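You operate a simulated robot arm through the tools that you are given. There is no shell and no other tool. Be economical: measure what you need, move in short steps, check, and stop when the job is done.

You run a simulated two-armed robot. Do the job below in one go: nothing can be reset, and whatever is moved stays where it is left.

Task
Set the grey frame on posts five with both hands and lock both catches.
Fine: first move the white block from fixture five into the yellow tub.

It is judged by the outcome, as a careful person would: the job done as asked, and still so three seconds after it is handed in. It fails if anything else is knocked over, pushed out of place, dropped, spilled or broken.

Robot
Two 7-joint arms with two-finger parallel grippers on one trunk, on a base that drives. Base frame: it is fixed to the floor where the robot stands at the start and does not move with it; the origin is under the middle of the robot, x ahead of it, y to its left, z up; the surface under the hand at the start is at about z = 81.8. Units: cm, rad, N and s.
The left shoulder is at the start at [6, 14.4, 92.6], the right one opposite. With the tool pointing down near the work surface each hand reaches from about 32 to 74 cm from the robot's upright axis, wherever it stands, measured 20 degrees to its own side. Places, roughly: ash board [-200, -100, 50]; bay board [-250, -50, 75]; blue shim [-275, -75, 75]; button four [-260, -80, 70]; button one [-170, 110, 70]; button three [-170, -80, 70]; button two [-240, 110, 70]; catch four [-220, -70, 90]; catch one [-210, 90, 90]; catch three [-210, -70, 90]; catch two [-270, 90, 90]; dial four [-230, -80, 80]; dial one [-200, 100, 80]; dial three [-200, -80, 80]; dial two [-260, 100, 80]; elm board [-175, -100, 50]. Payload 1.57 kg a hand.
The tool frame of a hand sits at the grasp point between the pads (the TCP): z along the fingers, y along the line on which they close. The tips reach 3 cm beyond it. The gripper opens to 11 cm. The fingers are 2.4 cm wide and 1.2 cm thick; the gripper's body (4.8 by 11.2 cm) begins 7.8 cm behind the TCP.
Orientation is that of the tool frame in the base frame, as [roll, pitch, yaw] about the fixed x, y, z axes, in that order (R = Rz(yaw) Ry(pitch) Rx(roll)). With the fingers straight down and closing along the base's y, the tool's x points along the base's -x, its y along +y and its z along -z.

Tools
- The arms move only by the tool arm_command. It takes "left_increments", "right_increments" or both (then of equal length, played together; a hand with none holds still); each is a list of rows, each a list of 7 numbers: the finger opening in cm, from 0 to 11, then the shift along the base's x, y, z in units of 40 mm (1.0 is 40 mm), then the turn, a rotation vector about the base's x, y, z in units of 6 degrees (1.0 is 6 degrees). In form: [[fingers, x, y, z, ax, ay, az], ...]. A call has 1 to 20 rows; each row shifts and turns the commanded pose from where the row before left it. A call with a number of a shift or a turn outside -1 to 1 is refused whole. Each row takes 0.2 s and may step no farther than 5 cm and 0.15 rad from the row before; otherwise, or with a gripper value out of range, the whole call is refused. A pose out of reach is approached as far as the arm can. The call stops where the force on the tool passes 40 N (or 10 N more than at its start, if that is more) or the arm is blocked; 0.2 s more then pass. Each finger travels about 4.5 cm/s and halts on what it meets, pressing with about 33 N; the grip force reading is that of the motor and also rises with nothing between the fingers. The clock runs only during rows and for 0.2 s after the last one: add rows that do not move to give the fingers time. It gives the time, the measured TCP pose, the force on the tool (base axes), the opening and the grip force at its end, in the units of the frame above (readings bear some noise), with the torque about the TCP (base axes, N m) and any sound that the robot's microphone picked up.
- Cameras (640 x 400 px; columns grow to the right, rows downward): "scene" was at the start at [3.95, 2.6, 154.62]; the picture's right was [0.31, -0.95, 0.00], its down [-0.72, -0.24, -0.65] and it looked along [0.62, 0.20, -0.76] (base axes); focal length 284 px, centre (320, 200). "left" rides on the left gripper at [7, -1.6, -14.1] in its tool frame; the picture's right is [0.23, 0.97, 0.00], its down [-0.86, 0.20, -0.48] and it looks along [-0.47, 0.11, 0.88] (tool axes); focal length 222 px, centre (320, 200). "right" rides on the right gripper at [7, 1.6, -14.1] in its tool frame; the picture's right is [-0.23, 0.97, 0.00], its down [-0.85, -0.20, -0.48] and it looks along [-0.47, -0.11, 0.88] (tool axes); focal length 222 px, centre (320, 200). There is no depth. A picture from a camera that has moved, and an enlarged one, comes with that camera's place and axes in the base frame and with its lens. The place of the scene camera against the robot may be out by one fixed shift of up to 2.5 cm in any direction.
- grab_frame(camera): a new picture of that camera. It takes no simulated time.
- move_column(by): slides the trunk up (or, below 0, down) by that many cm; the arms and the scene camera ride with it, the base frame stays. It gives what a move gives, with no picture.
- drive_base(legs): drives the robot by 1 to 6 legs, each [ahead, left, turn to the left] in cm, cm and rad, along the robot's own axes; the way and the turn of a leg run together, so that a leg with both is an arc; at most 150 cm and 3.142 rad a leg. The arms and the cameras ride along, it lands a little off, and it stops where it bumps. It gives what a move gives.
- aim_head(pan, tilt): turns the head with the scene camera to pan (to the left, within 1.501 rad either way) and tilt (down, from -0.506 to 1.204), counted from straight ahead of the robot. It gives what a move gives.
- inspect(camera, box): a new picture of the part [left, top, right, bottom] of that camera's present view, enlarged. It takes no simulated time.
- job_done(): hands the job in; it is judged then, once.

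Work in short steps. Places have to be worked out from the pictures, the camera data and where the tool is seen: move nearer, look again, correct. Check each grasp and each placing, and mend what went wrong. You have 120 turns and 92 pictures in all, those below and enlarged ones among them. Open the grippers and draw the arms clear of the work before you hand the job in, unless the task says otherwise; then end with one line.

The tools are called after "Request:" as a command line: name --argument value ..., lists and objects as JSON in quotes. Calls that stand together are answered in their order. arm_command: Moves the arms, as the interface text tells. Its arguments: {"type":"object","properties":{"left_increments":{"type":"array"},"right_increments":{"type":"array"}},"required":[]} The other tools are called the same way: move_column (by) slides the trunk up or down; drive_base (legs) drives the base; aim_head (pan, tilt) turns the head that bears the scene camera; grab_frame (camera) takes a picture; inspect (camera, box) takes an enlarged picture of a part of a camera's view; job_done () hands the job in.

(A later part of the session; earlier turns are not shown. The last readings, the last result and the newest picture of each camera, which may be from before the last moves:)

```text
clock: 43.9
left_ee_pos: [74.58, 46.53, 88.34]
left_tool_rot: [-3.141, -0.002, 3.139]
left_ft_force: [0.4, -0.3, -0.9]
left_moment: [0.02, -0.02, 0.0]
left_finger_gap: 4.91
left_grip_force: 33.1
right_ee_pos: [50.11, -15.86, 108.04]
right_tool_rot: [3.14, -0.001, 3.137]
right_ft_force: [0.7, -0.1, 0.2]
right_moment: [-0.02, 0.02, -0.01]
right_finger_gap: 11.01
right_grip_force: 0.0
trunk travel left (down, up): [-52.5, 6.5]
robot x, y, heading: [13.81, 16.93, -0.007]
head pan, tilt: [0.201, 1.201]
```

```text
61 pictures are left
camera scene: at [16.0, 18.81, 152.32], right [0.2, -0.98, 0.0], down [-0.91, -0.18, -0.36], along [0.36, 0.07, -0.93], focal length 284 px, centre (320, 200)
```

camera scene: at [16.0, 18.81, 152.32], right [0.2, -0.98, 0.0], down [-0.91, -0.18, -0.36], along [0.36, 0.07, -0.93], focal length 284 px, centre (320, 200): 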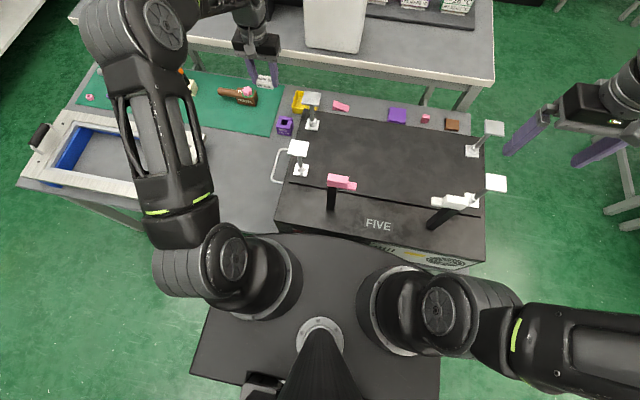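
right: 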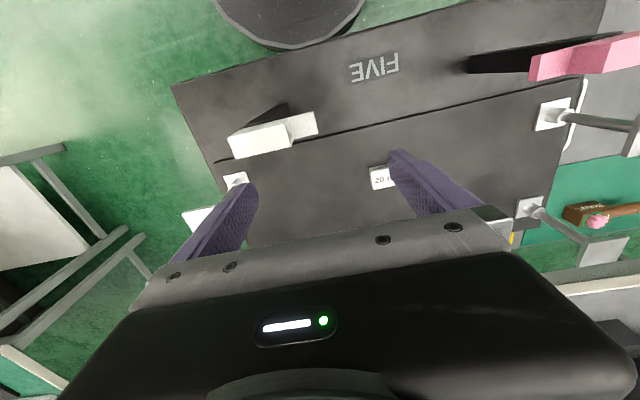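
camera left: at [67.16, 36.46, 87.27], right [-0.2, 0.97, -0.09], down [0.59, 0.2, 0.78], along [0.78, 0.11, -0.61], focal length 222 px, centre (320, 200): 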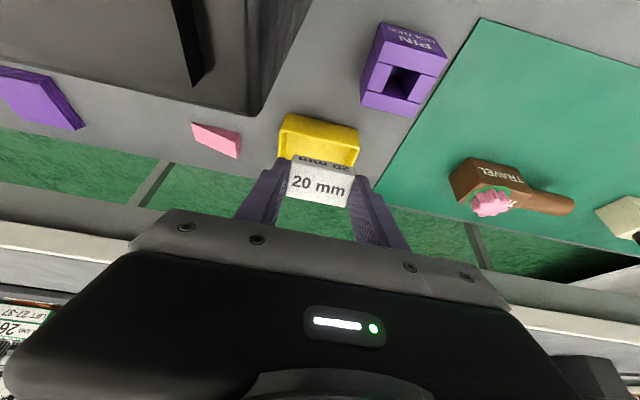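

Now the elbow is outside and there's no reach complaint. I continue forward to above the tub.

Request:
arm_command --left_increments '[[3, 0.7, -0.2, -0.3, 0, 0, 0], [3, 0.7, -0.3, -0.3, 0, 0, 0], [3, 0.6, -0.5, -0.3, 0, 0, 0], [3, 0.5, -0.5, -0.2, 0, 0, 0], [3, 0, -0.5, 0, 0, 0, 0], [3, 0, 0, 0, 0, 0, 0]]'

Request:
grab_frame --camera "left"

```text
clock: 45.3
left_ee_pos: [84.65, 38.43, 83.75]
left_tool_rot: [3.141, -0.002, 3.137]
left_ft_force: [0.1, 0.4, -0.4]
left_moment: [0.02, 0.0, 0.01]
left_finger_gap: 4.88
left_grip_force: 33.3
right_ee_pos: [50.07, -15.82, 107.99]
right_tool_rot: [3.139, -0.001, 3.139]
right_ft_force: [0.2, 0.3, 0.9]
right_moment: [0.0, -0.01, 0.01]
right_finger_gap: 11.0
right_grip_force: 0.0
trunk travel left (down, up): [-52.5, 6.5]
robot x, y, heading: [13.78, 17.9, 0.002]
head pan, tilt: [0.201, 1.201]
```

```text
60 pictures are left
camera left: at [77.74, 36.73, 97.94], right [-0.22, 0.97, 0.0], down [0.86, 0.2, 0.48], along [0.46, 0.11, -0.88], focal length 222 px, centre (320, 200)
```

left: 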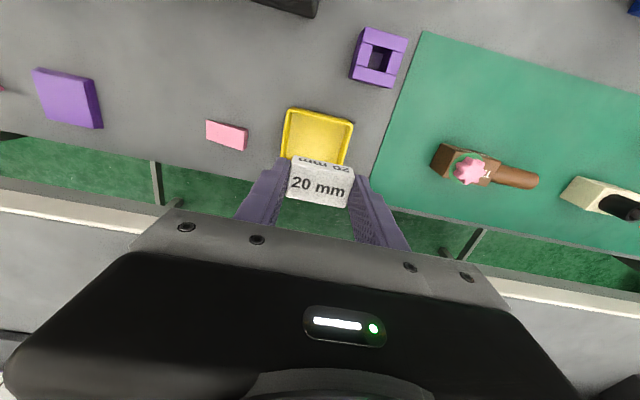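

The hand is directly above the tub (centre ≈(85, 38)). I lower until the tips are just above its rim.

Request:
arm_command --left_increments '[[3, 0.1, -0.05, -0.8, 0, 0, 0], [3, 0, 0, -0.8, 0, 0, 0], [3, 0, 0, -0.8, 0, 0, 0], [3, 0, 0, -0.5, 0, 0, 0], [3, 0, 0, 0, 0, 0, 0]]'

Request:
grab_frame --camera "left"

```text
clock: 46.5
left_ee_pos: [83.78, 38.19, 73.11]
left_tool_rot: [-3.142, -0.001, 3.139]
left_ft_force: [0.2, 0.1, -0.5]
left_moment: [-0.01, 0.0, -0.02]
left_finger_gap: 4.91
left_grip_force: 33.0
left hand out of reach, approached as far as the arm can: row 1, 3, 4
right_ee_pos: [50.1, -15.9, 108.11]
right_tool_rot: [3.137, -0.001, 3.137]
right_ft_force: [-0.7, 0.5, -0.5]
right_moment: [-0.01, 0.01, -0.01]
right_finger_gap: 11.02
right_grip_force: 0.1
trunk travel left (down, up): [-52.5, 6.5]
robot x, y, heading: [13.98, 17.35, -0.002]
head pan, tilt: [0.201, 1.201]
```

```text
59 pictures are left
camera left: at [76.96, 36.62, 87.44], right [-0.22, 0.97, 0.0], down [0.86, 0.2, 0.48], along [0.46, 0.11, -0.88], focal length 222 px, centre (320, 200)
```

left: 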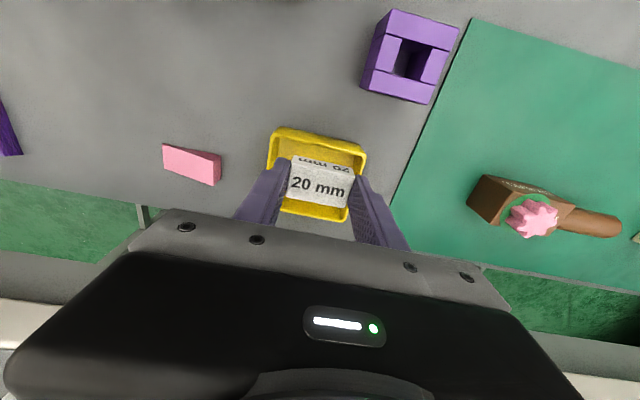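

Block is centred in y but slightly near in x. A small 12° tilt gives the reach to move 1–1.5 cm further, then down a little.

Request:
arm_command --left_increments '[[3, 0.05, 0, 0, 0, -1, 0], [3, 0.2, 0, 0, 0, -1, 0], [3, 0.05, 0, -0.2, 0, 0, 0], [3, 0, 0, -0.3, 0, 0, 0], [3, 0, 0, 0, 0, 0, 0]]'

Request:
grab_frame --camera "left"

```text
clock: 47.7
left_ee_pos: [88.37, 38.23, 70.86]
left_tool_rot: [3.141, 0.207, 3.136]
left_ft_force: [0.9, -0.1, -0.3]
left_moment: [0.03, -0.05, 0.02]
left_finger_gap: 4.92
left_grip_force: 32.8
left hand out of reach, approached as far as the arm can: row 1, 2
right_ee_pos: [50.09, -15.87, 107.99]
right_tool_rot: [3.139, 0.0, 3.138]
right_ft_force: [0.9, -0.4, -0.3]
right_moment: [0.0, -0.02, 0.03]
right_finger_gap: 11.0
right_grip_force: 0.1
trunk travel left (down, up): [-52.5, 6.5]
robot x, y, heading: [13.67, 17.53, 0.002]
head pan, tilt: [0.201, 1.201]
```

```text
58 pictures are left
camera left: at [78.77, 36.59, 83.19], right [-0.22, 0.97, -0.05], down [0.74, 0.2, 0.65], along [0.64, 0.11, -0.76], focal length 222 px, centre (320, 200)
```

left: 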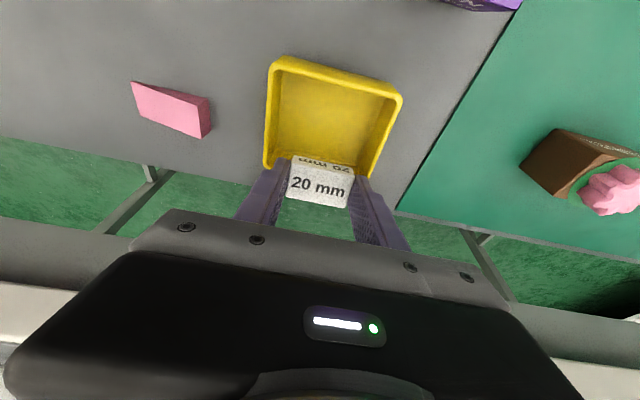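

The commanded pose had been kept further ahead, so it went to 88.4. I bring it back 3.3 cm to sit over the tub's middle.

Request:
arm_command --left_increments '[[3, -0.4, 0, 0, 0, 0, 0], [3, -0.42, 0, 0, 0, 0, 0], [3, 0, 0, 0, 0, 0, 0]]'

Request:
grab_frame --camera "left"

```text
clock: 48.5
left_ee_pos: [88.1, 38.33, 70.69]
left_tool_rot: [3.14, 0.208, 3.138]
left_ft_force: [-1.1, 0.4, 8.1]
left_moment: [-0.01, -0.09, 0.01]
left_finger_gap: 4.9
left_grip_force: 33.3
left hand out of reach, approached as far as the arm can: row 1, 2
right_ee_pos: [50.0, -15.9, 108.18]
right_tool_rot: [3.141, -0.001, 3.137]
right_ft_force: [0.2, -0.3, -0.1]
right_moment: [-0.01, -0.03, -0.01]
right_finger_gap: 11.01
right_grip_force: 0.0
trunk travel left (down, up): [-52.5, 6.5]
robot x, y, heading: [14.03, 17.67, -0.0]
head pan, tilt: [0.201, 1.201]
```

```text
57 pictures are left
camera left: at [78.41, 36.65, 83.09], right [-0.22, 0.97, -0.05], down [0.74, 0.2, 0.65], along [0.64, 0.11, -0.76], focal length 222 px, centre (320, 200)
```

left: 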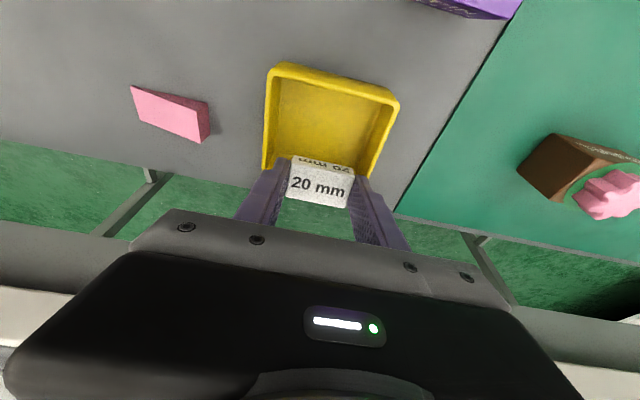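

A slight contact (8 N up) — likely the rim. I lift 3 cm and come back from there.

Request:
arm_command --left_increments '[[3, 0, 0, 0.4, 0, 0, 0], [3, 0, 0, 0.5, 0, 0, 0], [3, -0.4, 0, 0, 0, 0, 0], [3, -0.3, 0, 0, 0, 0, 0], [3, 0, 0, 0, 0, 0, 0]]'

Request:
grab_frame --camera "left"

```text
clock: 49.7
left_ee_pos: [88.98, 37.88, 73.86]
left_tool_rot: [3.139, 0.206, 3.122]
left_ft_force: [-0.7, -0.2, -0.5]
left_moment: [0.0, 0.01, 0.01]
left_finger_gap: 4.91
left_grip_force: 33.5
left hand out of reach, approached as far as the arm can: row 1, 2, 3, 4
right_ee_pos: [50.12, -15.83, 108.05]
right_tool_rot: [3.139, 0.001, 3.137]
right_ft_force: [-0.3, 0.5, 0.3]
right_moment: [-0.03, -0.02, 0.04]
right_finger_gap: 11.0
right_grip_force: 0.0
trunk travel left (down, up): [-52.5, 6.5]
robot x, y, heading: [13.91, 17.63, -0.005]
head pan, tilt: [0.201, 1.201]
```

```text
56 pictures are left
camera left: at [79.28, 36.28, 86.3], right [-0.2, 0.98, -0.04], down [0.74, 0.18, 0.64], along [0.64, 0.1, -0.76], focal length 222 px, centre (320, 200)
```

left: 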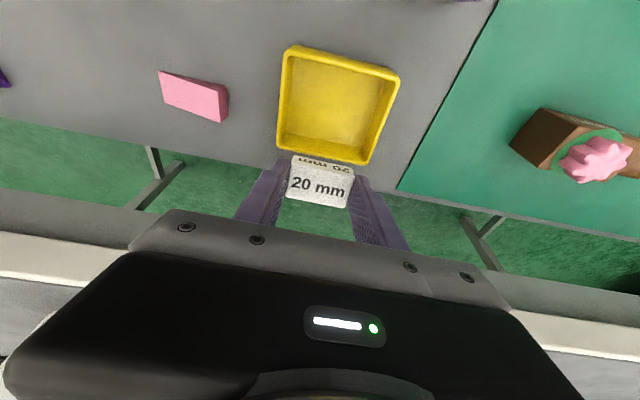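

The arm is stretched nearly straight, so I'll correct with the base: drive back 3.7 cm while the hand hangs above the rim.

Request:
drive_base --legs '[[-3.7, 0.3, 0]]'

Request:
grab_frame --camera "left"

```text
clock: 50.5
left_ee_pos: [85.16, 38.16, 74.07]
left_tool_rot: [3.14, 0.207, 3.125]
left_ft_force: [-0.8, 0.2, -1.7]
left_moment: [-0.01, 0.0, 0.01]
left_finger_gap: 4.93
left_grip_force: 33.0
right_ee_pos: [46.27, -15.52, 108.13]
right_tool_rot: [3.14, 0.002, 3.137]
right_ft_force: [0.0, -0.2, 0.4]
right_moment: [-0.01, -0.04, 0.0]
right_finger_gap: 11.01
right_grip_force: 0.0
trunk travel left (down, up): [-52.5, 6.5]
robot x, y, heading: [10.47, 17.77, -0.003]
head pan, tilt: [0.201, 1.201]
```

```text
55 pictures are left
camera left: at [75.47, 36.61, 86.41], right [-0.21, 0.98, -0.04], down [0.74, 0.18, 0.65], along [0.64, 0.1, -0.76], focal length 222 px, centre (320, 200)
```

left: 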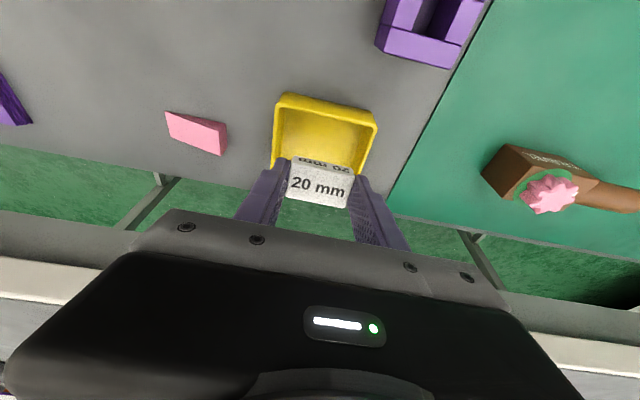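

The block is now above the tub's middle (85.6, 38.2). I lower with the column by 3 cm to avoid arm-posture effects, then check.

Request:
move_column --by -3

Request:
grab_frame --camera "left"

```text
clock: 51.3
left_ee_pos: [85.23, 38.11, 70.95]
left_tool_rot: [3.14, 0.209, 3.124]
left_ft_force: [0.8, -0.5, -0.2]
left_moment: [0.01, 0.0, -0.01]
left_finger_gap: 4.94
left_grip_force: 33.2
right_ee_pos: [46.36, -15.51, 105.11]
right_tool_rot: [3.14, 0.0, 3.138]
right_ft_force: [-0.3, 0.5, -0.2]
right_moment: [-0.02, 0.0, -0.03]
right_finger_gap: 10.96
right_grip_force: 0.1
trunk travel left (down, up): [-49.5, 9.5]
robot x, y, heading: [10.13, 17.87, -0.004]
head pan, tilt: [0.201, 1.201]
```

```text
54 pictures are left
camera left: at [75.56, 36.6, 83.32], right [-0.21, 0.98, -0.04], down [0.74, 0.18, 0.64], along [0.64, 0.1, -0.76], focal length 222 px, centre (320, 200)
```

left: 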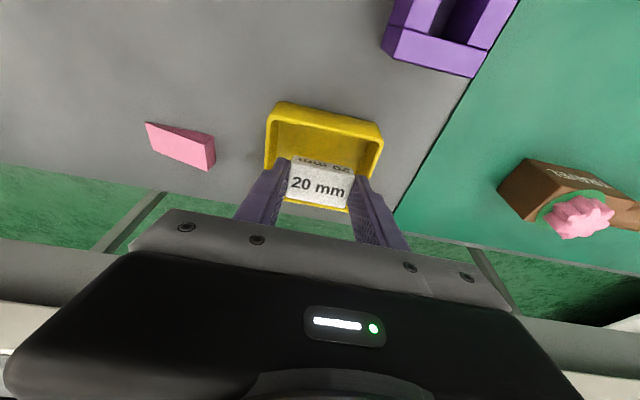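

Both rims show around the block. I release it here, just above the rim.

Request:
arm_command --left_increments '[[7, 0, 0, 0, 0, 0, 0], [7, 0, 0, 0, 0, 0, 0], [7, 0, 0, 0, 0, 0, 0], [7, 0, 0, 0, 0, 0, 0]]'

Request:
grab_frame --camera "left"

```text
clock: 52.3
left_ee_pos: [85.21, 38.24, 70.83]
left_tool_rot: [3.14, 0.207, 3.125]
left_ft_force: [-0.3, -0.1, 0.6]
left_moment: [-0.01, -0.03, 0.03]
left_finger_gap: 6.98
left_grip_force: 0.1
right_ee_pos: [46.43, -15.52, 105.12]
right_tool_rot: [3.14, 0.0, 3.139]
right_ft_force: [0.0, 0.5, -0.4]
right_moment: [-0.04, 0.02, -0.01]
right_finger_gap: 11.0
right_grip_force: 0.1
trunk travel left (down, up): [-49.5, 9.5]
robot x, y, heading: [10.17, 17.86, -0.009]
head pan, tilt: [0.201, 1.201]
```

```text
53 pictures are left
camera left: at [75.58, 36.6, 83.31], right [-0.21, 0.98, -0.04], down [0.74, 0.18, 0.64], along [0.64, 0.1, -0.76], focal length 222 px, centre (320, 200)
```

left: 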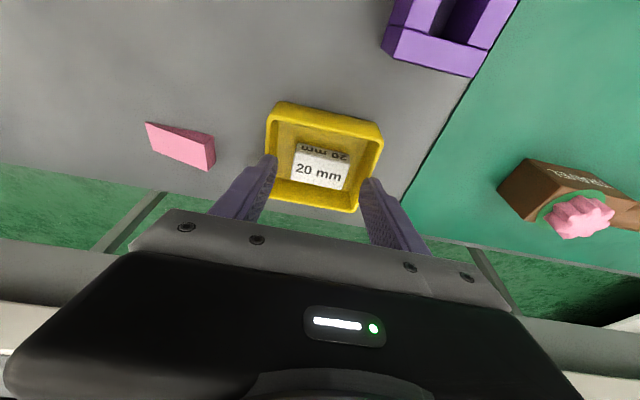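

The block lies in the tub. I raise the column, then withdraw the left hand along the way it came.

Request:
move_column --by 9.4

Request:
arm_command --left_increments '[[7, -0.2, 0.5, 0.3, 0, 0, 0], [7, -0.3, 0.6, 0.3, 0, 1, 0], [7, -0.5, 0.6, 0.3, 0, 1, 0], [7, -0.8, 0.4, 0.3, 0, 0, 0], [7, -0.9, 0, 0, 0, 0, 0], [7, -0.9, 0, 0, 0, 0, 0], [7, -0.9, 0, 0, 0, 0, 0], [7, -0.9, 0, 0, 0, 0, 0], [7, -0.9, 0, 0.5, 0, 0, 0], [7, -0.9, 0, 1, 0, 0, 0], [7, -0.9, 0, 1, 0, 0, 0], [7, 0, 0, 1, 0, 0, 0], [7, 0, 0, 0, 0, 0, 0]]'

Request:
aim_head --pan 0.2 --tilt 1.0

Request:
grab_frame --camera "scene"

```text
clock: 53.6
left_ee_pos: [85.14, 38.05, 80.2]
left_tool_rot: [3.141, 0.206, 3.124]
left_ft_force: [-0.6, -0.4, 0.5]
left_moment: [-0.01, -0.01, 0.0]
left_finger_gap: 7.0
left_grip_force: 0.0
right_ee_pos: [46.43, -15.5, 114.48]
right_tool_rot: [3.14, 0.001, 3.138]
right_ft_force: [1.0, -0.6, 1.3]
right_moment: [0.02, -0.01, 0.01]
right_finger_gap: 10.98
right_grip_force: 0.0
trunk travel left (down, up): [-58.9, 0.1]
robot x, y, heading: [10.27, 18.11, -0.007]
head pan, tilt: [0.201, 1.201]
```

```text
refused: row 10 steps farther than a row can; nothing moved
```

```text
clock: 54.3
left_ee_pos: [85.16, 38.09, 80.29]
left_tool_rot: [3.14, 0.206, 3.125]
left_ft_force: [-0.3, -0.3, 0.2]
left_moment: [0.04, 0.01, -0.04]
left_finger_gap: 6.99
left_grip_force: 0.0
right_ee_pos: [46.51, -15.62, 114.59]
right_tool_rot: [3.14, 0.0, 3.139]
right_ft_force: [-0.3, -0.2, 0.4]
right_moment: [0.0, 0.03, 0.05]
right_finger_gap: 11.0
right_grip_force: 0.1
trunk travel left (down, up): [-58.9, 0.1]
robot x, y, heading: [10.42, 17.76, -0.001]
head pan, tilt: [0.201, 1.0]
```

```text
52 pictures are left
camera scene: at [13.7, 19.38, 159.97], right [0.2, -0.98, 0.0], down [-0.83, -0.17, -0.54], along [0.53, 0.11, -0.84], focal length 284 px, centre (320, 200)
```

scene: 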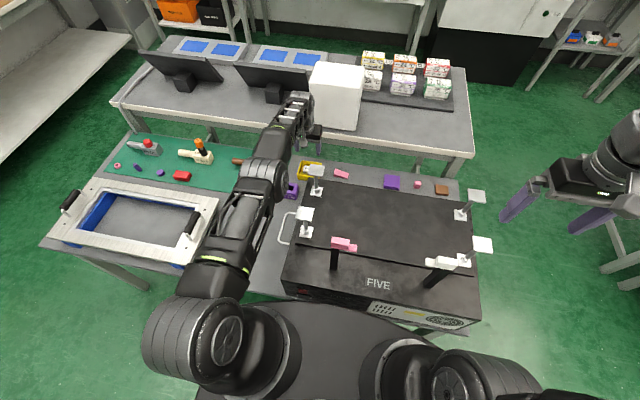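

A step was too large; I send the retreat again with smaller steps.

Request:
arm_command --left_increments '[[7, -0.2, 0.5, 0.3, 0, 0, 0], [7, -0.3, 0.6, 0.3, 0, 1, 0], [7, -0.5, 0.6, 0.3, 0, 1, 0], [7, -0.8, 0.4, 0.3, 0, 0, 0], [7, -0.9, 0, 0, 0, 0, 0], [7, -0.9, 0, 0, 0, 0, 0], [7, -0.9, 0, 0, 0, 0, 0], [7, -0.9, 0, 0, 0, 0, 0], [7, -0.9, 0, 0.5, 0, 0, 0], [7, -0.7, 0, 0.8, 0, 0, 0], [7, -0.7, 0, 0.8, 0, 0, 0], [7, 0, 0, 1, 0, 0, 0], [7, 0, 0, 0, 0, 0, 0]]'

Request:
grab_frame --camera "scene"

```text
clock: 57.1
left_ee_pos: [53.29, 46.51, 97.62]
left_tool_rot: [-3.14, -0.002, 3.124]
left_ft_force: [-0.4, -0.2, -0.5]
left_moment: [-0.02, 0.04, 0.01]
left_finger_gap: 6.99
left_grip_force: 0.1
left hand out of reach, approached as far as the arm can: row 2, 3
right_ee_pos: [46.39, -15.57, 114.51]
right_tool_rot: [3.141, -0.001, 3.138]
right_ft_force: [-0.4, 1.0, -0.7]
right_moment: [0.01, -0.01, -0.02]
right_finger_gap: 10.98
right_grip_force: 0.0
trunk travel left (down, up): [-58.9, 0.1]
robot x, y, heading: [10.08, 17.9, -0.0]
head pan, tilt: [0.201, 1.0]
```

```text
51 pictures are left
camera scene: at [13.7, 19.39, 159.98], right [0.2, -0.98, 0.0], down [-0.83, -0.17, -0.54], along [0.53, 0.11, -0.84], focal length 284 px, centre (320, 200)
```

scene: 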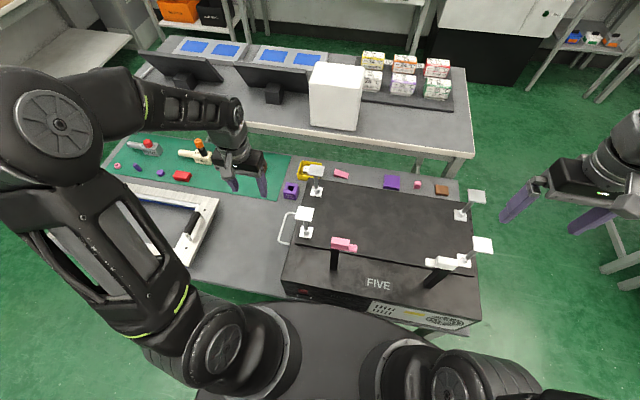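

Retreat is clean. I now drive back from the table and left to stand in front of the frame.

Request:
drive_base --legs '[[-10, 0, 0], [0, 78.5, 0]]'

Request:
aim_head --pan 0.0 --tilt 1.0

Request:
grab_frame --camera "scene"

```text
clock: 62.2
left_ee_pos: [43.0, 127.64, 97.6]
left_tool_rot: [-3.14, -0.004, 3.128]
left_ft_force: [0.6, -0.7, -0.8]
left_moment: [0.01, 0.0, -0.01]
left_finger_gap: 7.01
left_grip_force: 0.1
right_ee_pos: [36.58, 65.58, 114.5]
right_tool_rot: [3.141, 0.0, -3.137]
right_ft_force: [-0.1, 0.6, -0.5]
right_moment: [0.0, 0.0, 0.0]
right_finger_gap: 11.0
right_grip_force: 0.0
trunk travel left (down, up): [-58.9, 0.1]
robot x, y, heading: [0.67, 98.67, 0.0]
head pan, tilt: [0.201, 1.0]
```

```text
clock: 62.9
left_ee_pos: [42.95, 127.55, 97.54]
left_tool_rot: [-3.139, -0.003, 3.132]
left_ft_force: [0.0, 0.2, -0.4]
left_moment: [-0.02, 0.03, 0.0]
left_finger_gap: 6.98
left_grip_force: 0.1
right_ee_pos: [36.64, 65.61, 114.31]
right_tool_rot: [3.139, 0.001, -3.138]
right_ft_force: [0.6, 0.4, 0.2]
right_moment: [0.02, 0.01, 0.02]
right_finger_gap: 11.01
right_grip_force: 0.1
trunk travel left (down, up): [-58.9, 0.1]
robot x, y, heading: [0.03, 98.9, 0.009]
head pan, tilt: [0.0, 1.0]
```

```text
50 pictures are left
camera scene: at [3.77, 98.92, 159.98], right [0.01, -1.0, 0.0], down [-0.84, -0.01, -0.54], along [0.54, 0.0, -0.84], focal length 284 px, centre (320, 200)
```

scene: 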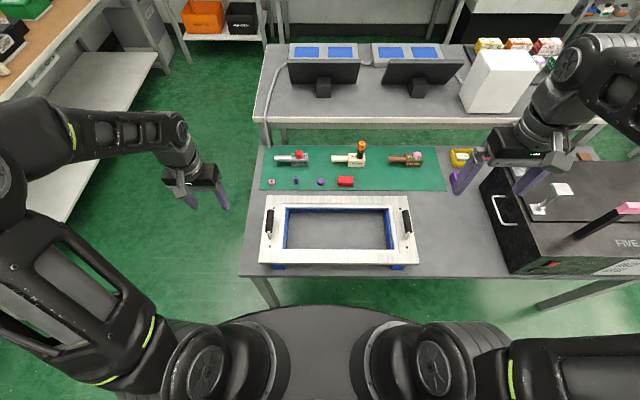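

The frame and both handles are in view. I use the wrist cameras for a better fix on the handles.

Request:
grab_frame --camera "left"

Request:
grab_frame --camera "right"

```text
49 pictures are left
camera left: at [36.07, 126.03, 111.81], right [-0.22, 0.98, 0.0], down [0.86, 0.19, 0.48], along [0.46, 0.1, -0.88], focal length 222 px, centre (320, 200)
```

left: 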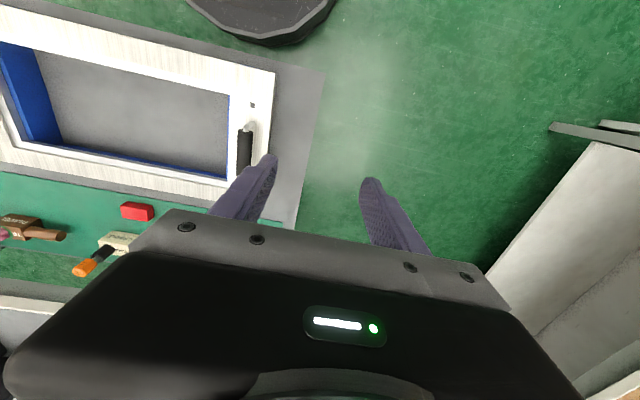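

```text
48 pictures are left
camera right: at [29.67, 67.19, 128.59], right [0.22, 0.97, 0.0], down [0.86, -0.2, 0.48], along [0.47, -0.1, -0.88], focal length 222 px, centre (320, 200)
```

right: 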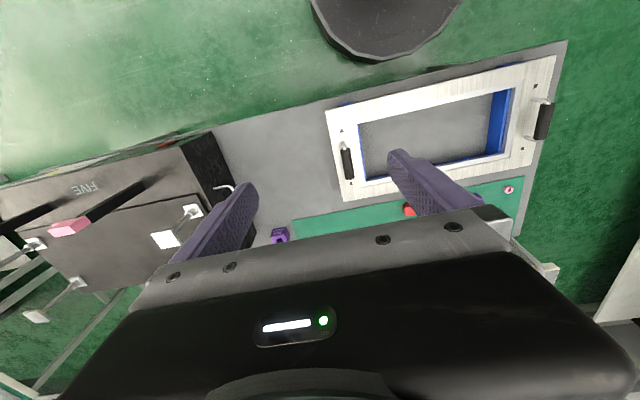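

The wrist views put the handles near (50, 114.7) and (50.4, 70.6). I centre the base on the frame, lift the hands over the handles, then lower the column.

Request:
drive_base --legs '[[0, -6, -0.007]]'

Request:
arm_command --left_increments '[[11, 0, 0, 0.8, 0, 0, 0], [11, 0, 0, 0.8, 0, 0, 0], [11, 0.3, -0.3, 0.8, 0, 0, 0], [11, 0.5, -0.5, 0.7, 0, 0, 0], [11, 0.5, -0.5, 0, 0, 0, 0], [11, 0.5, -0.4, 0, 0, 0, 0], [11, 0, 0, 0, 0, 0, 0]]' --right_increments '[[11, 0.6, 0.46, -0.2, 0, 0, 0], [11, 0.6, 0.46, -0.2, 0, 0, 0], [11, 0.6, 0.46, -0.2, 0, 0, 0], [11, 0.6, 0.46, -0.2, 0, 0, 0], [11, 0.6, 0.46, -0.2, 0, 0, 0], [11, 0.5, 0.46, -0.1, 0, 0, 0], [11, 0, 0, 0, 0, 0, 0]]'

Request:
move_column --by -25

Request:
grab_frame --camera "left"

Request:
grab_frame --camera "right"

```text
clock: 63.9
left_ee_pos: [43.16, 121.16, 97.78]
left_tool_rot: [-3.141, -0.003, 3.127]
left_ft_force: [-0.4, -0.4, 1.1]
left_moment: [0.06, 0.01, 0.04]
left_finger_gap: 7.0
left_grip_force: 0.1
right_ee_pos: [36.48, 59.27, 114.38]
right_tool_rot: [3.138, 0.0, 3.141]
right_ft_force: [0.1, -0.3, 0.5]
right_moment: [0.02, 0.01, 0.0]
right_finger_gap: 11.0
right_grip_force: 0.0
trunk travel left (down, up): [-58.9, 0.1]
robot x, y, heading: [0.25, 92.8, -0.002]
head pan, tilt: [0.0, 1.0]
```

```text
clock: 65.5
left_ee_pos: [50.36, 114.67, 110.19]
left_tool_rot: [-3.141, -0.002, 3.126]
left_ft_force: [-0.6, 0.6, 0.0]
left_moment: [0.0, 0.0, 0.01]
left_finger_gap: 10.99
left_grip_force: 0.2
right_ee_pos: [50.39, 70.45, 110.0]
right_tool_rot: [3.14, 0.001, 3.14]
right_ft_force: [-0.1, -0.3, 0.5]
right_moment: [-0.03, -0.03, -0.02]
right_finger_gap: 11.05
right_grip_force: 0.0
trunk travel left (down, up): [-58.9, 0.1]
robot x, y, heading: [0.25, 92.81, -0.007]
head pan, tilt: [0.0, 1.0]
```

```text
clock: 68.1
left_ee_pos: [50.47, 114.64, 85.14]
left_tool_rot: [-3.141, -0.002, 3.125]
left_ft_force: [-0.5, 0.4, 0.4]
left_moment: [-0.02, 0.03, 0.0]
left_finger_gap: 10.99
left_grip_force: 0.0
right_ee_pos: [50.35, 70.52, 85.1]
right_tool_rot: [3.14, 0.0, 3.138]
right_ft_force: [0.4, 0.0, 0.4]
right_moment: [0.0, 0.0, 0.02]
right_finger_gap: 11.03
right_grip_force: 0.0
trunk travel left (down, up): [-33.9, 25.1]
robot x, y, heading: [0.55, 92.72, 0.001]
head pan, tilt: [0.0, 1.0]
```

```text
47 pictures are left
camera left: at [43.55, 113.1, 99.3], right [-0.21, 0.98, 0.0], down [0.86, 0.19, 0.48], along [0.47, 0.1, -0.88], focal length 222 px, centre (320, 200)
```

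left: 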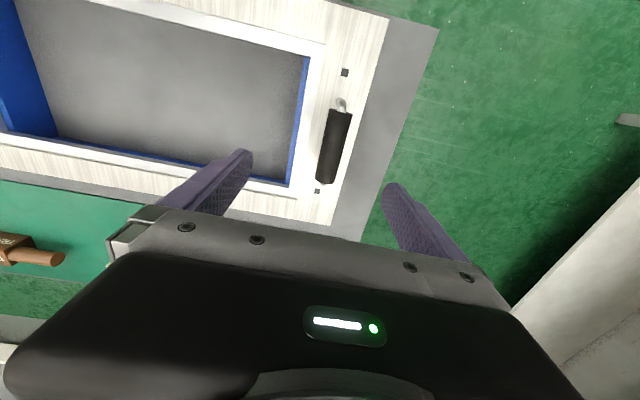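

```text
46 pictures are left
camera right: at [43.43, 72.09, 99.16], right [0.23, 0.97, 0.0], down [0.85, -0.2, 0.48], along [0.47, -0.11, -0.88], focal length 222 px, centre (320, 200)
```

right: 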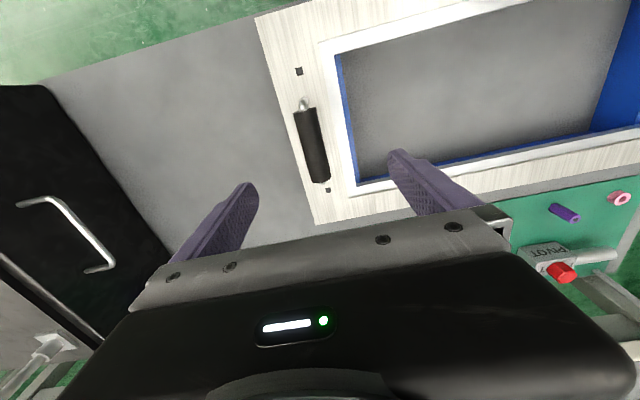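

Handles are at (50.7, 116.3) and (50.5, 69.4), running along x. I correct both hands in y, lower 8 cm, and look again.

Request:
arm_command --left_increments '[[8, 0.05, 0.41, 0, 0, 0, 0], [8, 0, 0, 0, 0, 0, 0], [8, 0, 0, 0, 0, 0, 0], [8, 0, 0, 0, 0, 0, 0]]' --right_increments '[[8, 0.05, -0.28, 0, 0, 0, 0], [8, 0, 0, 0, 0, 0, 0], [8, 0, 0, 0, 0, 0, 0], [8, 0, 0, 0, 0, 0, 0]]'

Request:
move_column --by -8

Request:
grab_frame --camera "left"

Request:
grab_frame --camera "right"

Request:
inspect --camera "scene" --box '[220, 140, 460, 290]'

```text
clock: 69.1
left_ee_pos: [50.53, 116.42, 85.06]
left_tool_rot: [-3.139, -0.001, 3.125]
left_ft_force: [-0.4, -1.0, 0.1]
left_moment: [0.03, 0.02, 0.05]
left_finger_gap: 8.02
left_grip_force: 0.1
right_ee_pos: [50.51, 69.36, 85.04]
right_tool_rot: [3.139, -0.001, 3.141]
right_ft_force: [-0.4, -0.4, 0.0]
right_moment: [0.01, 0.03, 0.0]
right_finger_gap: 8.0
right_grip_force: 0.0
trunk travel left (down, up): [-33.9, 25.1]
robot x, y, heading: [0.45, 92.35, -0.006]
head pan, tilt: [0.0, 1.0]
```

```text
clock: 70.2
left_ee_pos: [50.56, 116.34, 77.12]
left_tool_rot: [-3.139, 0.0, 3.126]
left_ft_force: [0.4, 0.0, 0.0]
left_moment: [0.02, 0.0, -0.03]
left_finger_gap: 7.98
left_grip_force: 0.0
right_ee_pos: [50.5, 69.26, 77.0]
right_tool_rot: [3.141, 0.0, 3.14]
right_ft_force: [-0.3, 0.3, 0.1]
right_moment: [0.0, 0.0, 0.03]
right_finger_gap: 7.98
right_grip_force: 0.1
trunk travel left (down, up): [-25.9, 33.1]
robot x, y, heading: [0.15, 92.59, -0.001]
head pan, tilt: [0.0, 1.0]
```

```text
45 pictures are left
camera left: at [43.71, 114.81, 91.29], right [-0.21, 0.98, 0.0], down [0.86, 0.19, 0.48], along [0.47, 0.1, -0.88], focal length 222 px, centre (320, 200)
```

left: 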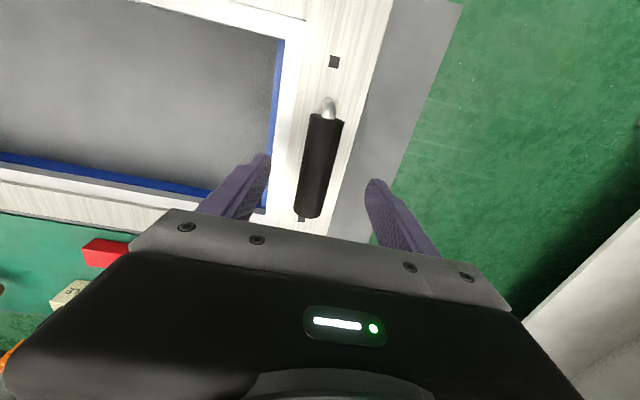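

```text
44 pictures are left
camera right: at [43.62, 70.95, 91.16], right [0.23, 0.97, 0.0], down [0.85, -0.2, 0.48], along [0.47, -0.11, -0.88], focal length 222 px, centre (320, 200)
```

right: 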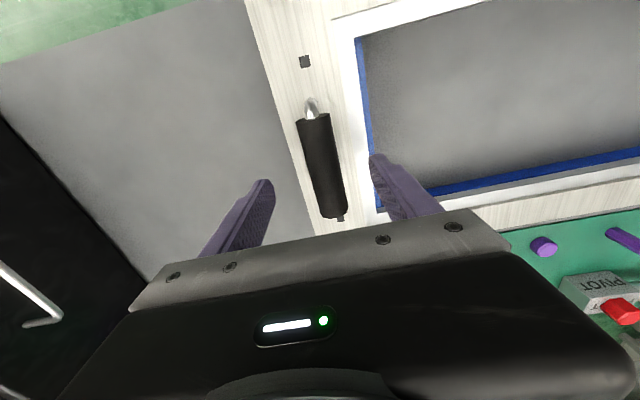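

```text
2.67 times, centred on (340, 215) of scene
camera zoom: at [3.78, 92.96, 126.98], right [0.0, -1.0, 0.0], down [-0.84, 0.0, -0.54], along [0.54, 0.0, -0.84], focal length 758 px, centre (267, 160)
```

zoom: 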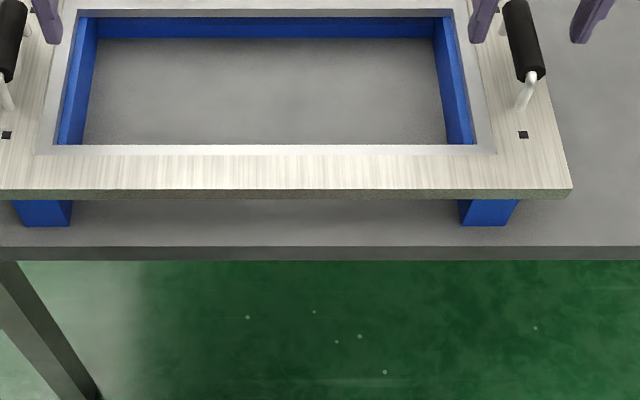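

Bar height looks like z≈72–75, frame top ≈67–70. I lower both hands 3 cm with the column and check forces and views.

Request:
move_column --by -3

Request:
inspect --camera "scene" --box '[360, 110, 480, 185]'

Request:
grab_frame --camera "right"

```text
clock: 71.0
left_ee_pos: [50.58, 116.35, 74.02]
left_tool_rot: [-3.139, -0.002, 3.125]
left_ft_force: [0.8, -0.3, 0.2]
left_moment: [-0.03, 0.03, 0.0]
left_finger_gap: 8.01
left_grip_force: 0.0
right_ee_pos: [50.56, 69.26, 74.03]
right_tool_rot: [3.14, 0.0, -3.141]
right_ft_force: [-0.4, -0.2, -0.2]
right_moment: [0.02, -0.02, -0.02]
right_finger_gap: 7.99
right_grip_force: 0.0
trunk travel left (down, up): [-22.9, 36.1]
robot x, y, heading: [0.74, 92.61, -0.004]
head pan, tilt: [0.0, 1.0]
```

```text
5.33 times, centred on (420, 148) of scene
camera zoom: at [3.77, 92.96, 123.98], right [0.0, -1.0, 0.0], down [-0.84, 0.0, -0.54], along [0.54, 0.0, -0.84], focal length 1517 px, centre (-213, 480)
```

zoom: 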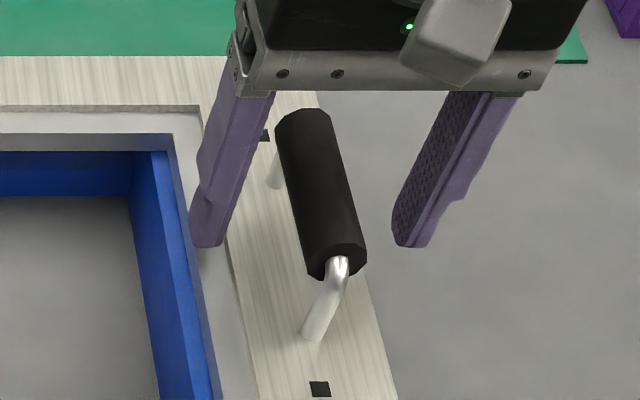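

```text
41 pictures are left
camera right: at [43.61, 70.95, 88.15], right [0.23, 0.97, 0.0], down [0.85, -0.2, 0.48], along [0.47, -0.11, -0.88], focal length 222 px, centre (320, 200)
```

right: 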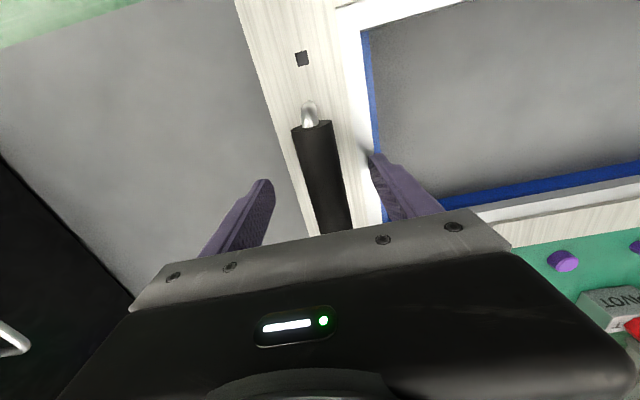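

The bar axis sits at about z≈74.5, between the fingers, and the tips are just above the frame. I raise 0.5 cm and close both grippers together.

Request:
move_column --by 0.5

Request:
arm_command --left_increments '[[5, 0, 0, 0, 0, 0, 0], [5, 0, 0, 0, 0, 0, 0], [1, 0, 0, 0, 0, 0, 0], [1, 0, 0, 0, 0, 0, 0], [1, 0, 0, 0, 0, 0, 0], [1, 0, 0, 0, 0, 0, 0], [1, 0, 0, 0, 0, 0, 0]]' --right_increments '[[5, 0, 0, 0, 0, 0, 0], [5, 0, 0, 0, 0, 0, 0], [1, 0, 0, 0, 0, 0, 0], [1, 0, 0, 0, 0, 0, 0], [1, 0, 0, 0, 0, 0, 0], [1, 0, 0, 0, 0, 0, 0], [1, 0, 0, 0, 0, 0, 0]]'

Request:
inspect --camera "scene" --box '[160, 90, 480, 290]'

```text
clock: 71.5
left_ee_pos: [50.6, 116.39, 74.65]
left_tool_rot: [-3.14, -0.004, 3.124]
left_ft_force: [-0.6, 0.8, -0.4]
left_moment: [0.02, 0.0, -0.04]
left_finger_gap: 8.02
left_grip_force: 0.0
right_ee_pos: [50.57, 69.36, 74.49]
right_tool_rot: [3.14, 0.0, 3.139]
right_ft_force: [0.5, 0.3, -0.4]
right_moment: [0.01, -0.04, 0.01]
right_finger_gap: 7.97
right_grip_force: 0.0
trunk travel left (down, up): [-23.4, 35.6]
robot x, y, heading: [0.22, 92.46, 0.001]
head pan, tilt: [0.0, 1.0]
```

```text
clock: 73.1
left_ee_pos: [50.54, 116.25, 74.52]
left_tool_rot: [-3.136, -0.004, 3.126]
left_ft_force: [-0.4, -23.9, -1.6]
left_moment: [0.08, -0.09, 0.28]
left_finger_gap: 3.18
left_grip_force: 12.5
right_ee_pos: [50.61, 69.57, 74.45]
right_tool_rot: [3.135, 0.0, -3.141]
right_ft_force: [0.3, 24.9, -3.2]
right_moment: [-0.12, -0.18, 0.01]
right_finger_gap: 3.26
right_grip_force: 12.3
trunk travel left (down, up): [-23.4, 35.6]
robot x, y, heading: [0.02, 92.9, -0.001]
head pan, tilt: [0.0, 1.0]
```

```text
2.00 times, centred on (320, 190) of scene
camera zoom: at [3.8, 92.96, 124.47], right [0.0, -1.0, 0.0], down [-0.84, 0.0, -0.54], along [0.54, 0.0, -0.84], focal length 569 px, centre (320, 220)
```

zoom: 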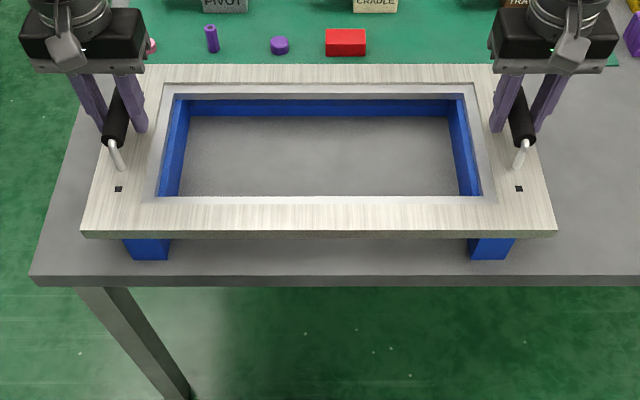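

The forces (±24 N in y) show my hands are slightly too far apart. I move each inward by 0.4 cm to relax and let the grips seat.

Request:
arm_command --left_increments '[[1, 0, -0.05, 0, 0, 0, 0], [1, 0, -0.05, 0, 0, 0, 0], [1, 0, 0, 0, 0, 0, 0], [1, 0, 0, 0, 0, 0, 0]]' --right_increments '[[1, 0, 0.05, 0, 0, 0, 0], [1, 0, 0.05, 0, 0, 0, 0], [1, 0, 0, 0, 0, 0, 0], [1, 0, 0, 0, 0, 0, 0]]'

```text
clock: 74.1
left_ee_pos: [50.53, 115.88, 74.63]
left_tool_rot: [-3.14, -0.001, 3.125]
left_ft_force: [-0.4, -17.0, 2.5]
left_moment: [-0.05, 0.11, 0.24]
left_finger_gap: 2.53
left_grip_force: 13.0
right_ee_pos: [50.63, 69.69, 74.53]
right_tool_rot: [3.137, -0.002, 3.14]
right_ft_force: [-0.5, 19.9, -4.4]
right_moment: [-0.12, 0.14, 0.07]
right_finger_gap: 2.7
right_grip_force: 9.9
trunk travel left (down, up): [-23.4, 35.6]
robot x, y, heading: [0.28, 92.47, -0.004]
head pan, tilt: [0.0, 1.0]
```

Easing works; I move inward another 0.4 cm.

Request:
arm_command --left_increments '[[1, 0, -0.05, 0, 0, 0, 0], [1, 0, -0.05, 0, 0, 0, 0], [1, 0, 0, 0, 0, 0, 0], [1, 0, 0, 0, 0, 0, 0]]' --right_increments '[[1, 0, 0.05, 0, 0, 0, 0], [1, 0, 0.05, 0, 0, 0, 0], [1, 0, 0, 0, 0, 0, 0], [1, 0, 0, 0, 0, 0, 0]]'

```text
clock: 75.1
left_ee_pos: [50.71, 115.88, 74.59]
left_tool_rot: [3.138, 0.001, 3.13]
left_ft_force: [6.4, 17.2, 6.0]
left_moment: [-0.04, 0.15, 1.0]
left_finger_gap: 2.5
left_grip_force: 33.3
right_ee_pos: [50.69, 69.92, 74.54]
right_tool_rot: [-3.137, 0.002, 3.138]
right_ft_force: [-7.1, -12.0, 1.4]
right_moment: [0.0, 0.3, 0.8]
right_finger_gap: 2.45
right_grip_force: 32.8
trunk travel left (down, up): [-23.4, 35.6]
robot x, y, heading: [0.82, 92.51, -0.001]
head pan, tilt: [0.0, 1.0]
```

Both grips are now fully seated (2.5 cm, 33 N); I back off 0.15 cm each to take out the squeeze, then lift 2 cm with the column.

Request:
arm_command --left_increments '[[1, 0, 0.04, 0, 0, 0, 0], [1, 0, 0, 0, 0, 0, 0]]' --right_increments '[[1, 0, -0.03, 0, 0, 0, 0], [1, 0, 0, 0, 0, 0, 0]]'

Request:
move_column --by 2

Request:
grab_frame --camera "scene"

```text
clock: 75.7
left_ee_pos: [50.59, 115.94, 74.61]
left_tool_rot: [3.141, -0.003, 3.127]
left_ft_force: [3.1, 21.7, 5.0]
left_moment: [-0.08, -0.21, 0.83]
left_finger_gap: 2.53
left_grip_force: 32.7
right_ee_pos: [50.71, 69.92, 74.57]
right_tool_rot: [3.14, 0.001, 3.139]
right_ft_force: [-2.9, -20.4, 1.0]
right_moment: [-0.14, 0.29, 0.33]
right_finger_gap: 2.5
right_grip_force: 32.8
trunk travel left (down, up): [-23.4, 35.6]
robot x, y, heading: [0.07, 93.0, -0.003]
head pan, tilt: [0.0, 1.0]
```

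```text
clock: 76.4
left_ee_pos: [50.61, 115.8, 76.51]
left_tool_rot: [3.14, -0.005, 3.126]
left_ft_force: [2.5, 24.4, -6.1]
left_moment: [-0.15, 0.1, 0.81]
left_finger_gap: 2.49
left_grip_force: 33.3
right_ee_pos: [50.67, 69.96, 76.49]
right_tool_rot: [-3.141, -0.001, 3.137]
right_ft_force: [-1.4, -24.8, -6.2]
right_moment: [0.14, -0.21, 0.15]
right_finger_gap: 2.47
right_grip_force: 33.5
trunk travel left (down, up): [-25.4, 33.6]
robot x, y, heading: [0.47, 92.51, 0.001]
head pan, tilt: [0.0, 1.0]
```

```text
39 pictures are left
camera scene: at [3.88, 92.95, 126.46], right [0.0, -1.0, 0.0], down [-0.84, 0.0, -0.54], along [0.54, 0.0, -0.84], focal length 284 px, centre (320, 200)
```

scene: 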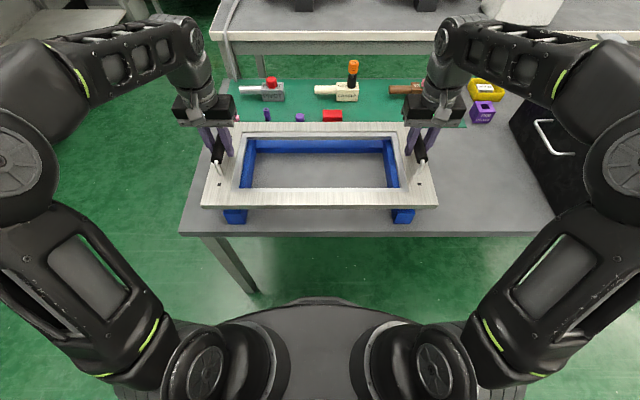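

The frame is lifted (≈6 N on each hand). A squeeze of ~24 N remains, so I ease both hands outward by 0.25 cm.

Request:
arm_command --left_increments '[[1, 0, 0.06, 0, 0, 0, 0], [1, 0, 0, 0, 0, 0, 0], [1, 0, 0, 0, 0, 0, 0]]' --right_increments '[[1, 0, -0.06, 0, 0, 0, 0], [1, 0, 0, 0, 0, 0, 0], [1, 0, 0, 0, 0, 0, 0]]'

```text
clock: 77.2
left_ee_pos: [50.7, 115.92, 76.66]
left_tool_rot: [-3.141, -0.004, 3.123]
left_ft_force: [2.5, 10.3, -6.6]
left_moment: [-0.02, 0.15, 0.7]
left_finger_gap: 2.51
left_grip_force: 32.6
right_ee_pos: [50.67, 69.88, 76.56]
right_tool_rot: [3.136, 0.0, -3.139]
right_ft_force: [-1.7, -9.5, -5.9]
right_moment: [0.11, -0.27, 0.0]
right_finger_gap: 2.45
right_grip_force: 32.8
trunk travel left (down, up): [-25.4, 33.6]
robot x, y, heading: [0.35, 92.81, 0.004]
head pan, tilt: [0.0, 1.0]
```

Now a column lift of 33 cm in two steps to carry the frame over the catches.

Request:
move_column --by 12

Request:
move_column --by 21

Request:
drive_base --legs '[[7, 0, 0]]'

Request:
grab_frame --camera "scene"

```text
clock: 78.7
left_ee_pos: [50.65, 115.87, 88.61]
left_tool_rot: [-3.141, -0.003, 3.124]
left_ft_force: [2.5, -3.5, -6.7]
left_moment: [0.02, -0.06, 0.86]
left_finger_gap: 2.49
left_grip_force: 33.4
right_ee_pos: [50.59, 69.85, 88.45]
right_tool_rot: [3.138, -0.002, -3.141]
right_ft_force: [-1.6, 2.1, -5.7]
right_moment: [-0.04, -0.09, 0.04]
right_finger_gap: 2.47
right_grip_force: 33.0
trunk travel left (down, up): [-37.4, 21.6]
robot x, y, heading: [0.55, 92.47, -0.003]
head pan, tilt: [0.0, 1.0]
```

```text
clock: 81.0
left_ee_pos: [50.71, 115.93, 109.55]
left_tool_rot: [-3.139, -0.003, 3.123]
left_ft_force: [2.7, -14.7, -5.7]
left_moment: [0.05, -0.02, 0.81]
left_finger_gap: 2.5
left_grip_force: 32.8
right_ee_pos: [50.8, 69.87, 109.44]
right_tool_rot: [3.14, -0.001, -3.139]
right_ft_force: [-1.7, 14.5, -7.1]
right_moment: [-0.05, -0.08, 0.14]
right_finger_gap: 2.47
right_grip_force: 32.9
trunk travel left (down, up): [-58.4, 0.6]
robot x, y, heading: [0.25, 92.79, -0.002]
head pan, tilt: [0.0, 1.0]
```

```text
clock: 82.0
left_ee_pos: [57.74, 115.83, 109.48]
left_tool_rot: [-3.138, -0.006, 3.126]
left_ft_force: [2.8, -19.5, -7.4]
left_moment: [0.08, -0.02, 0.74]
left_finger_gap: 2.48
left_grip_force: 33.1
right_ee_pos: [57.81, 69.84, 109.48]
right_tool_rot: [3.139, -0.003, 3.14]
right_ft_force: [-1.3, 18.3, -7.2]
right_moment: [-0.08, -0.03, 0.14]
right_finger_gap: 2.46
right_grip_force: 32.7
trunk travel left (down, up): [-58.4, 0.6]
robot x, y, heading: [6.65, 92.98, 0.002]
head pan, tilt: [0.0, 1.0]
```

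```text
38 pictures are left
camera scene: at [11.04, 92.95, 159.46], right [0.0, -1.0, 0.0], down [-0.84, 0.0, -0.54], along [0.54, 0.0, -0.84], focal length 284 px, centre (320, 200)
```

scene: 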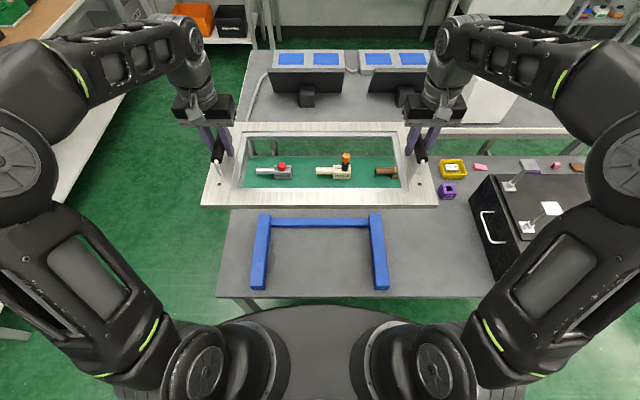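

The frame hangs level and clear. I ease the hands inward 0.15 cm (outward pull of 18 N), then drive right part of the way.

Request:
arm_command --left_increments '[[1, 0, -0.04, 0, 0, 0, 0], [1, 0, 0, 0, 0, 0, 0]]' --right_increments '[[1, 0, 0.04, 0, 0, 0, 0], [1, 0, 0, 0, 0, 0, 0]]'

Request:
drive_base --legs '[[0, -50, 0]]'

Request:
grab_frame --camera "scene"

```text
clock: 82.6
left_ee_pos: [57.67, 115.92, 109.64]
left_tool_rot: [-3.141, -0.004, 3.126]
left_ft_force: [3.0, 9.6, -8.3]
left_moment: [0.03, 0.32, 0.86]
left_finger_gap: 2.49
left_grip_force: 32.9
right_ee_pos: [57.69, 69.87, 109.39]
right_tool_rot: [3.141, -0.001, 3.14]
right_ft_force: [-2.2, -8.5, -5.7]
right_moment: [0.36, -0.42, 0.22]
right_finger_gap: 2.48
right_grip_force: 32.9
trunk travel left (down, up): [-58.4, 0.6]
robot x, y, heading: [7.34, 92.92, -0.002]
head pan, tilt: [0.0, 1.0]
```

```text
clock: 85.5
left_ee_pos: [57.58, 65.59, 109.56]
left_tool_rot: [3.14, -0.003, 3.127]
left_ft_force: [1.5, 23.8, -6.5]
left_moment: [-0.03, 0.04, 0.78]
left_finger_gap: 2.51
left_grip_force: 32.6
right_ee_pos: [57.54, 19.56, 109.4]
right_tool_rot: [3.141, -0.001, 3.14]
right_ft_force: [-1.2, -23.3, -6.1]
right_moment: [0.16, -0.22, 0.08]
right_finger_gap: 2.51
right_grip_force: 32.9
trunk travel left (down, up): [-58.4, 0.6]
robot x, y, heading: [7.01, 42.74, -0.0]
head pan, tilt: [0.0, 1.0]
```

```text
37 pictures are left
camera scene: at [10.76, 42.69, 159.47], right [0.0, -1.0, 0.0], down [-0.84, 0.0, -0.54], along [0.54, 0.0, -0.84], focal length 284 px, centre (320, 200)
```

scene: 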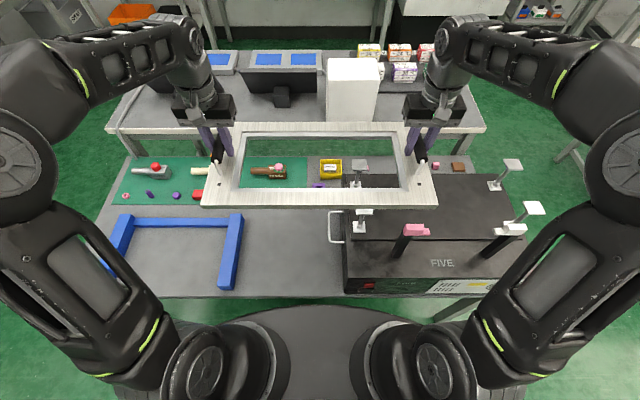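

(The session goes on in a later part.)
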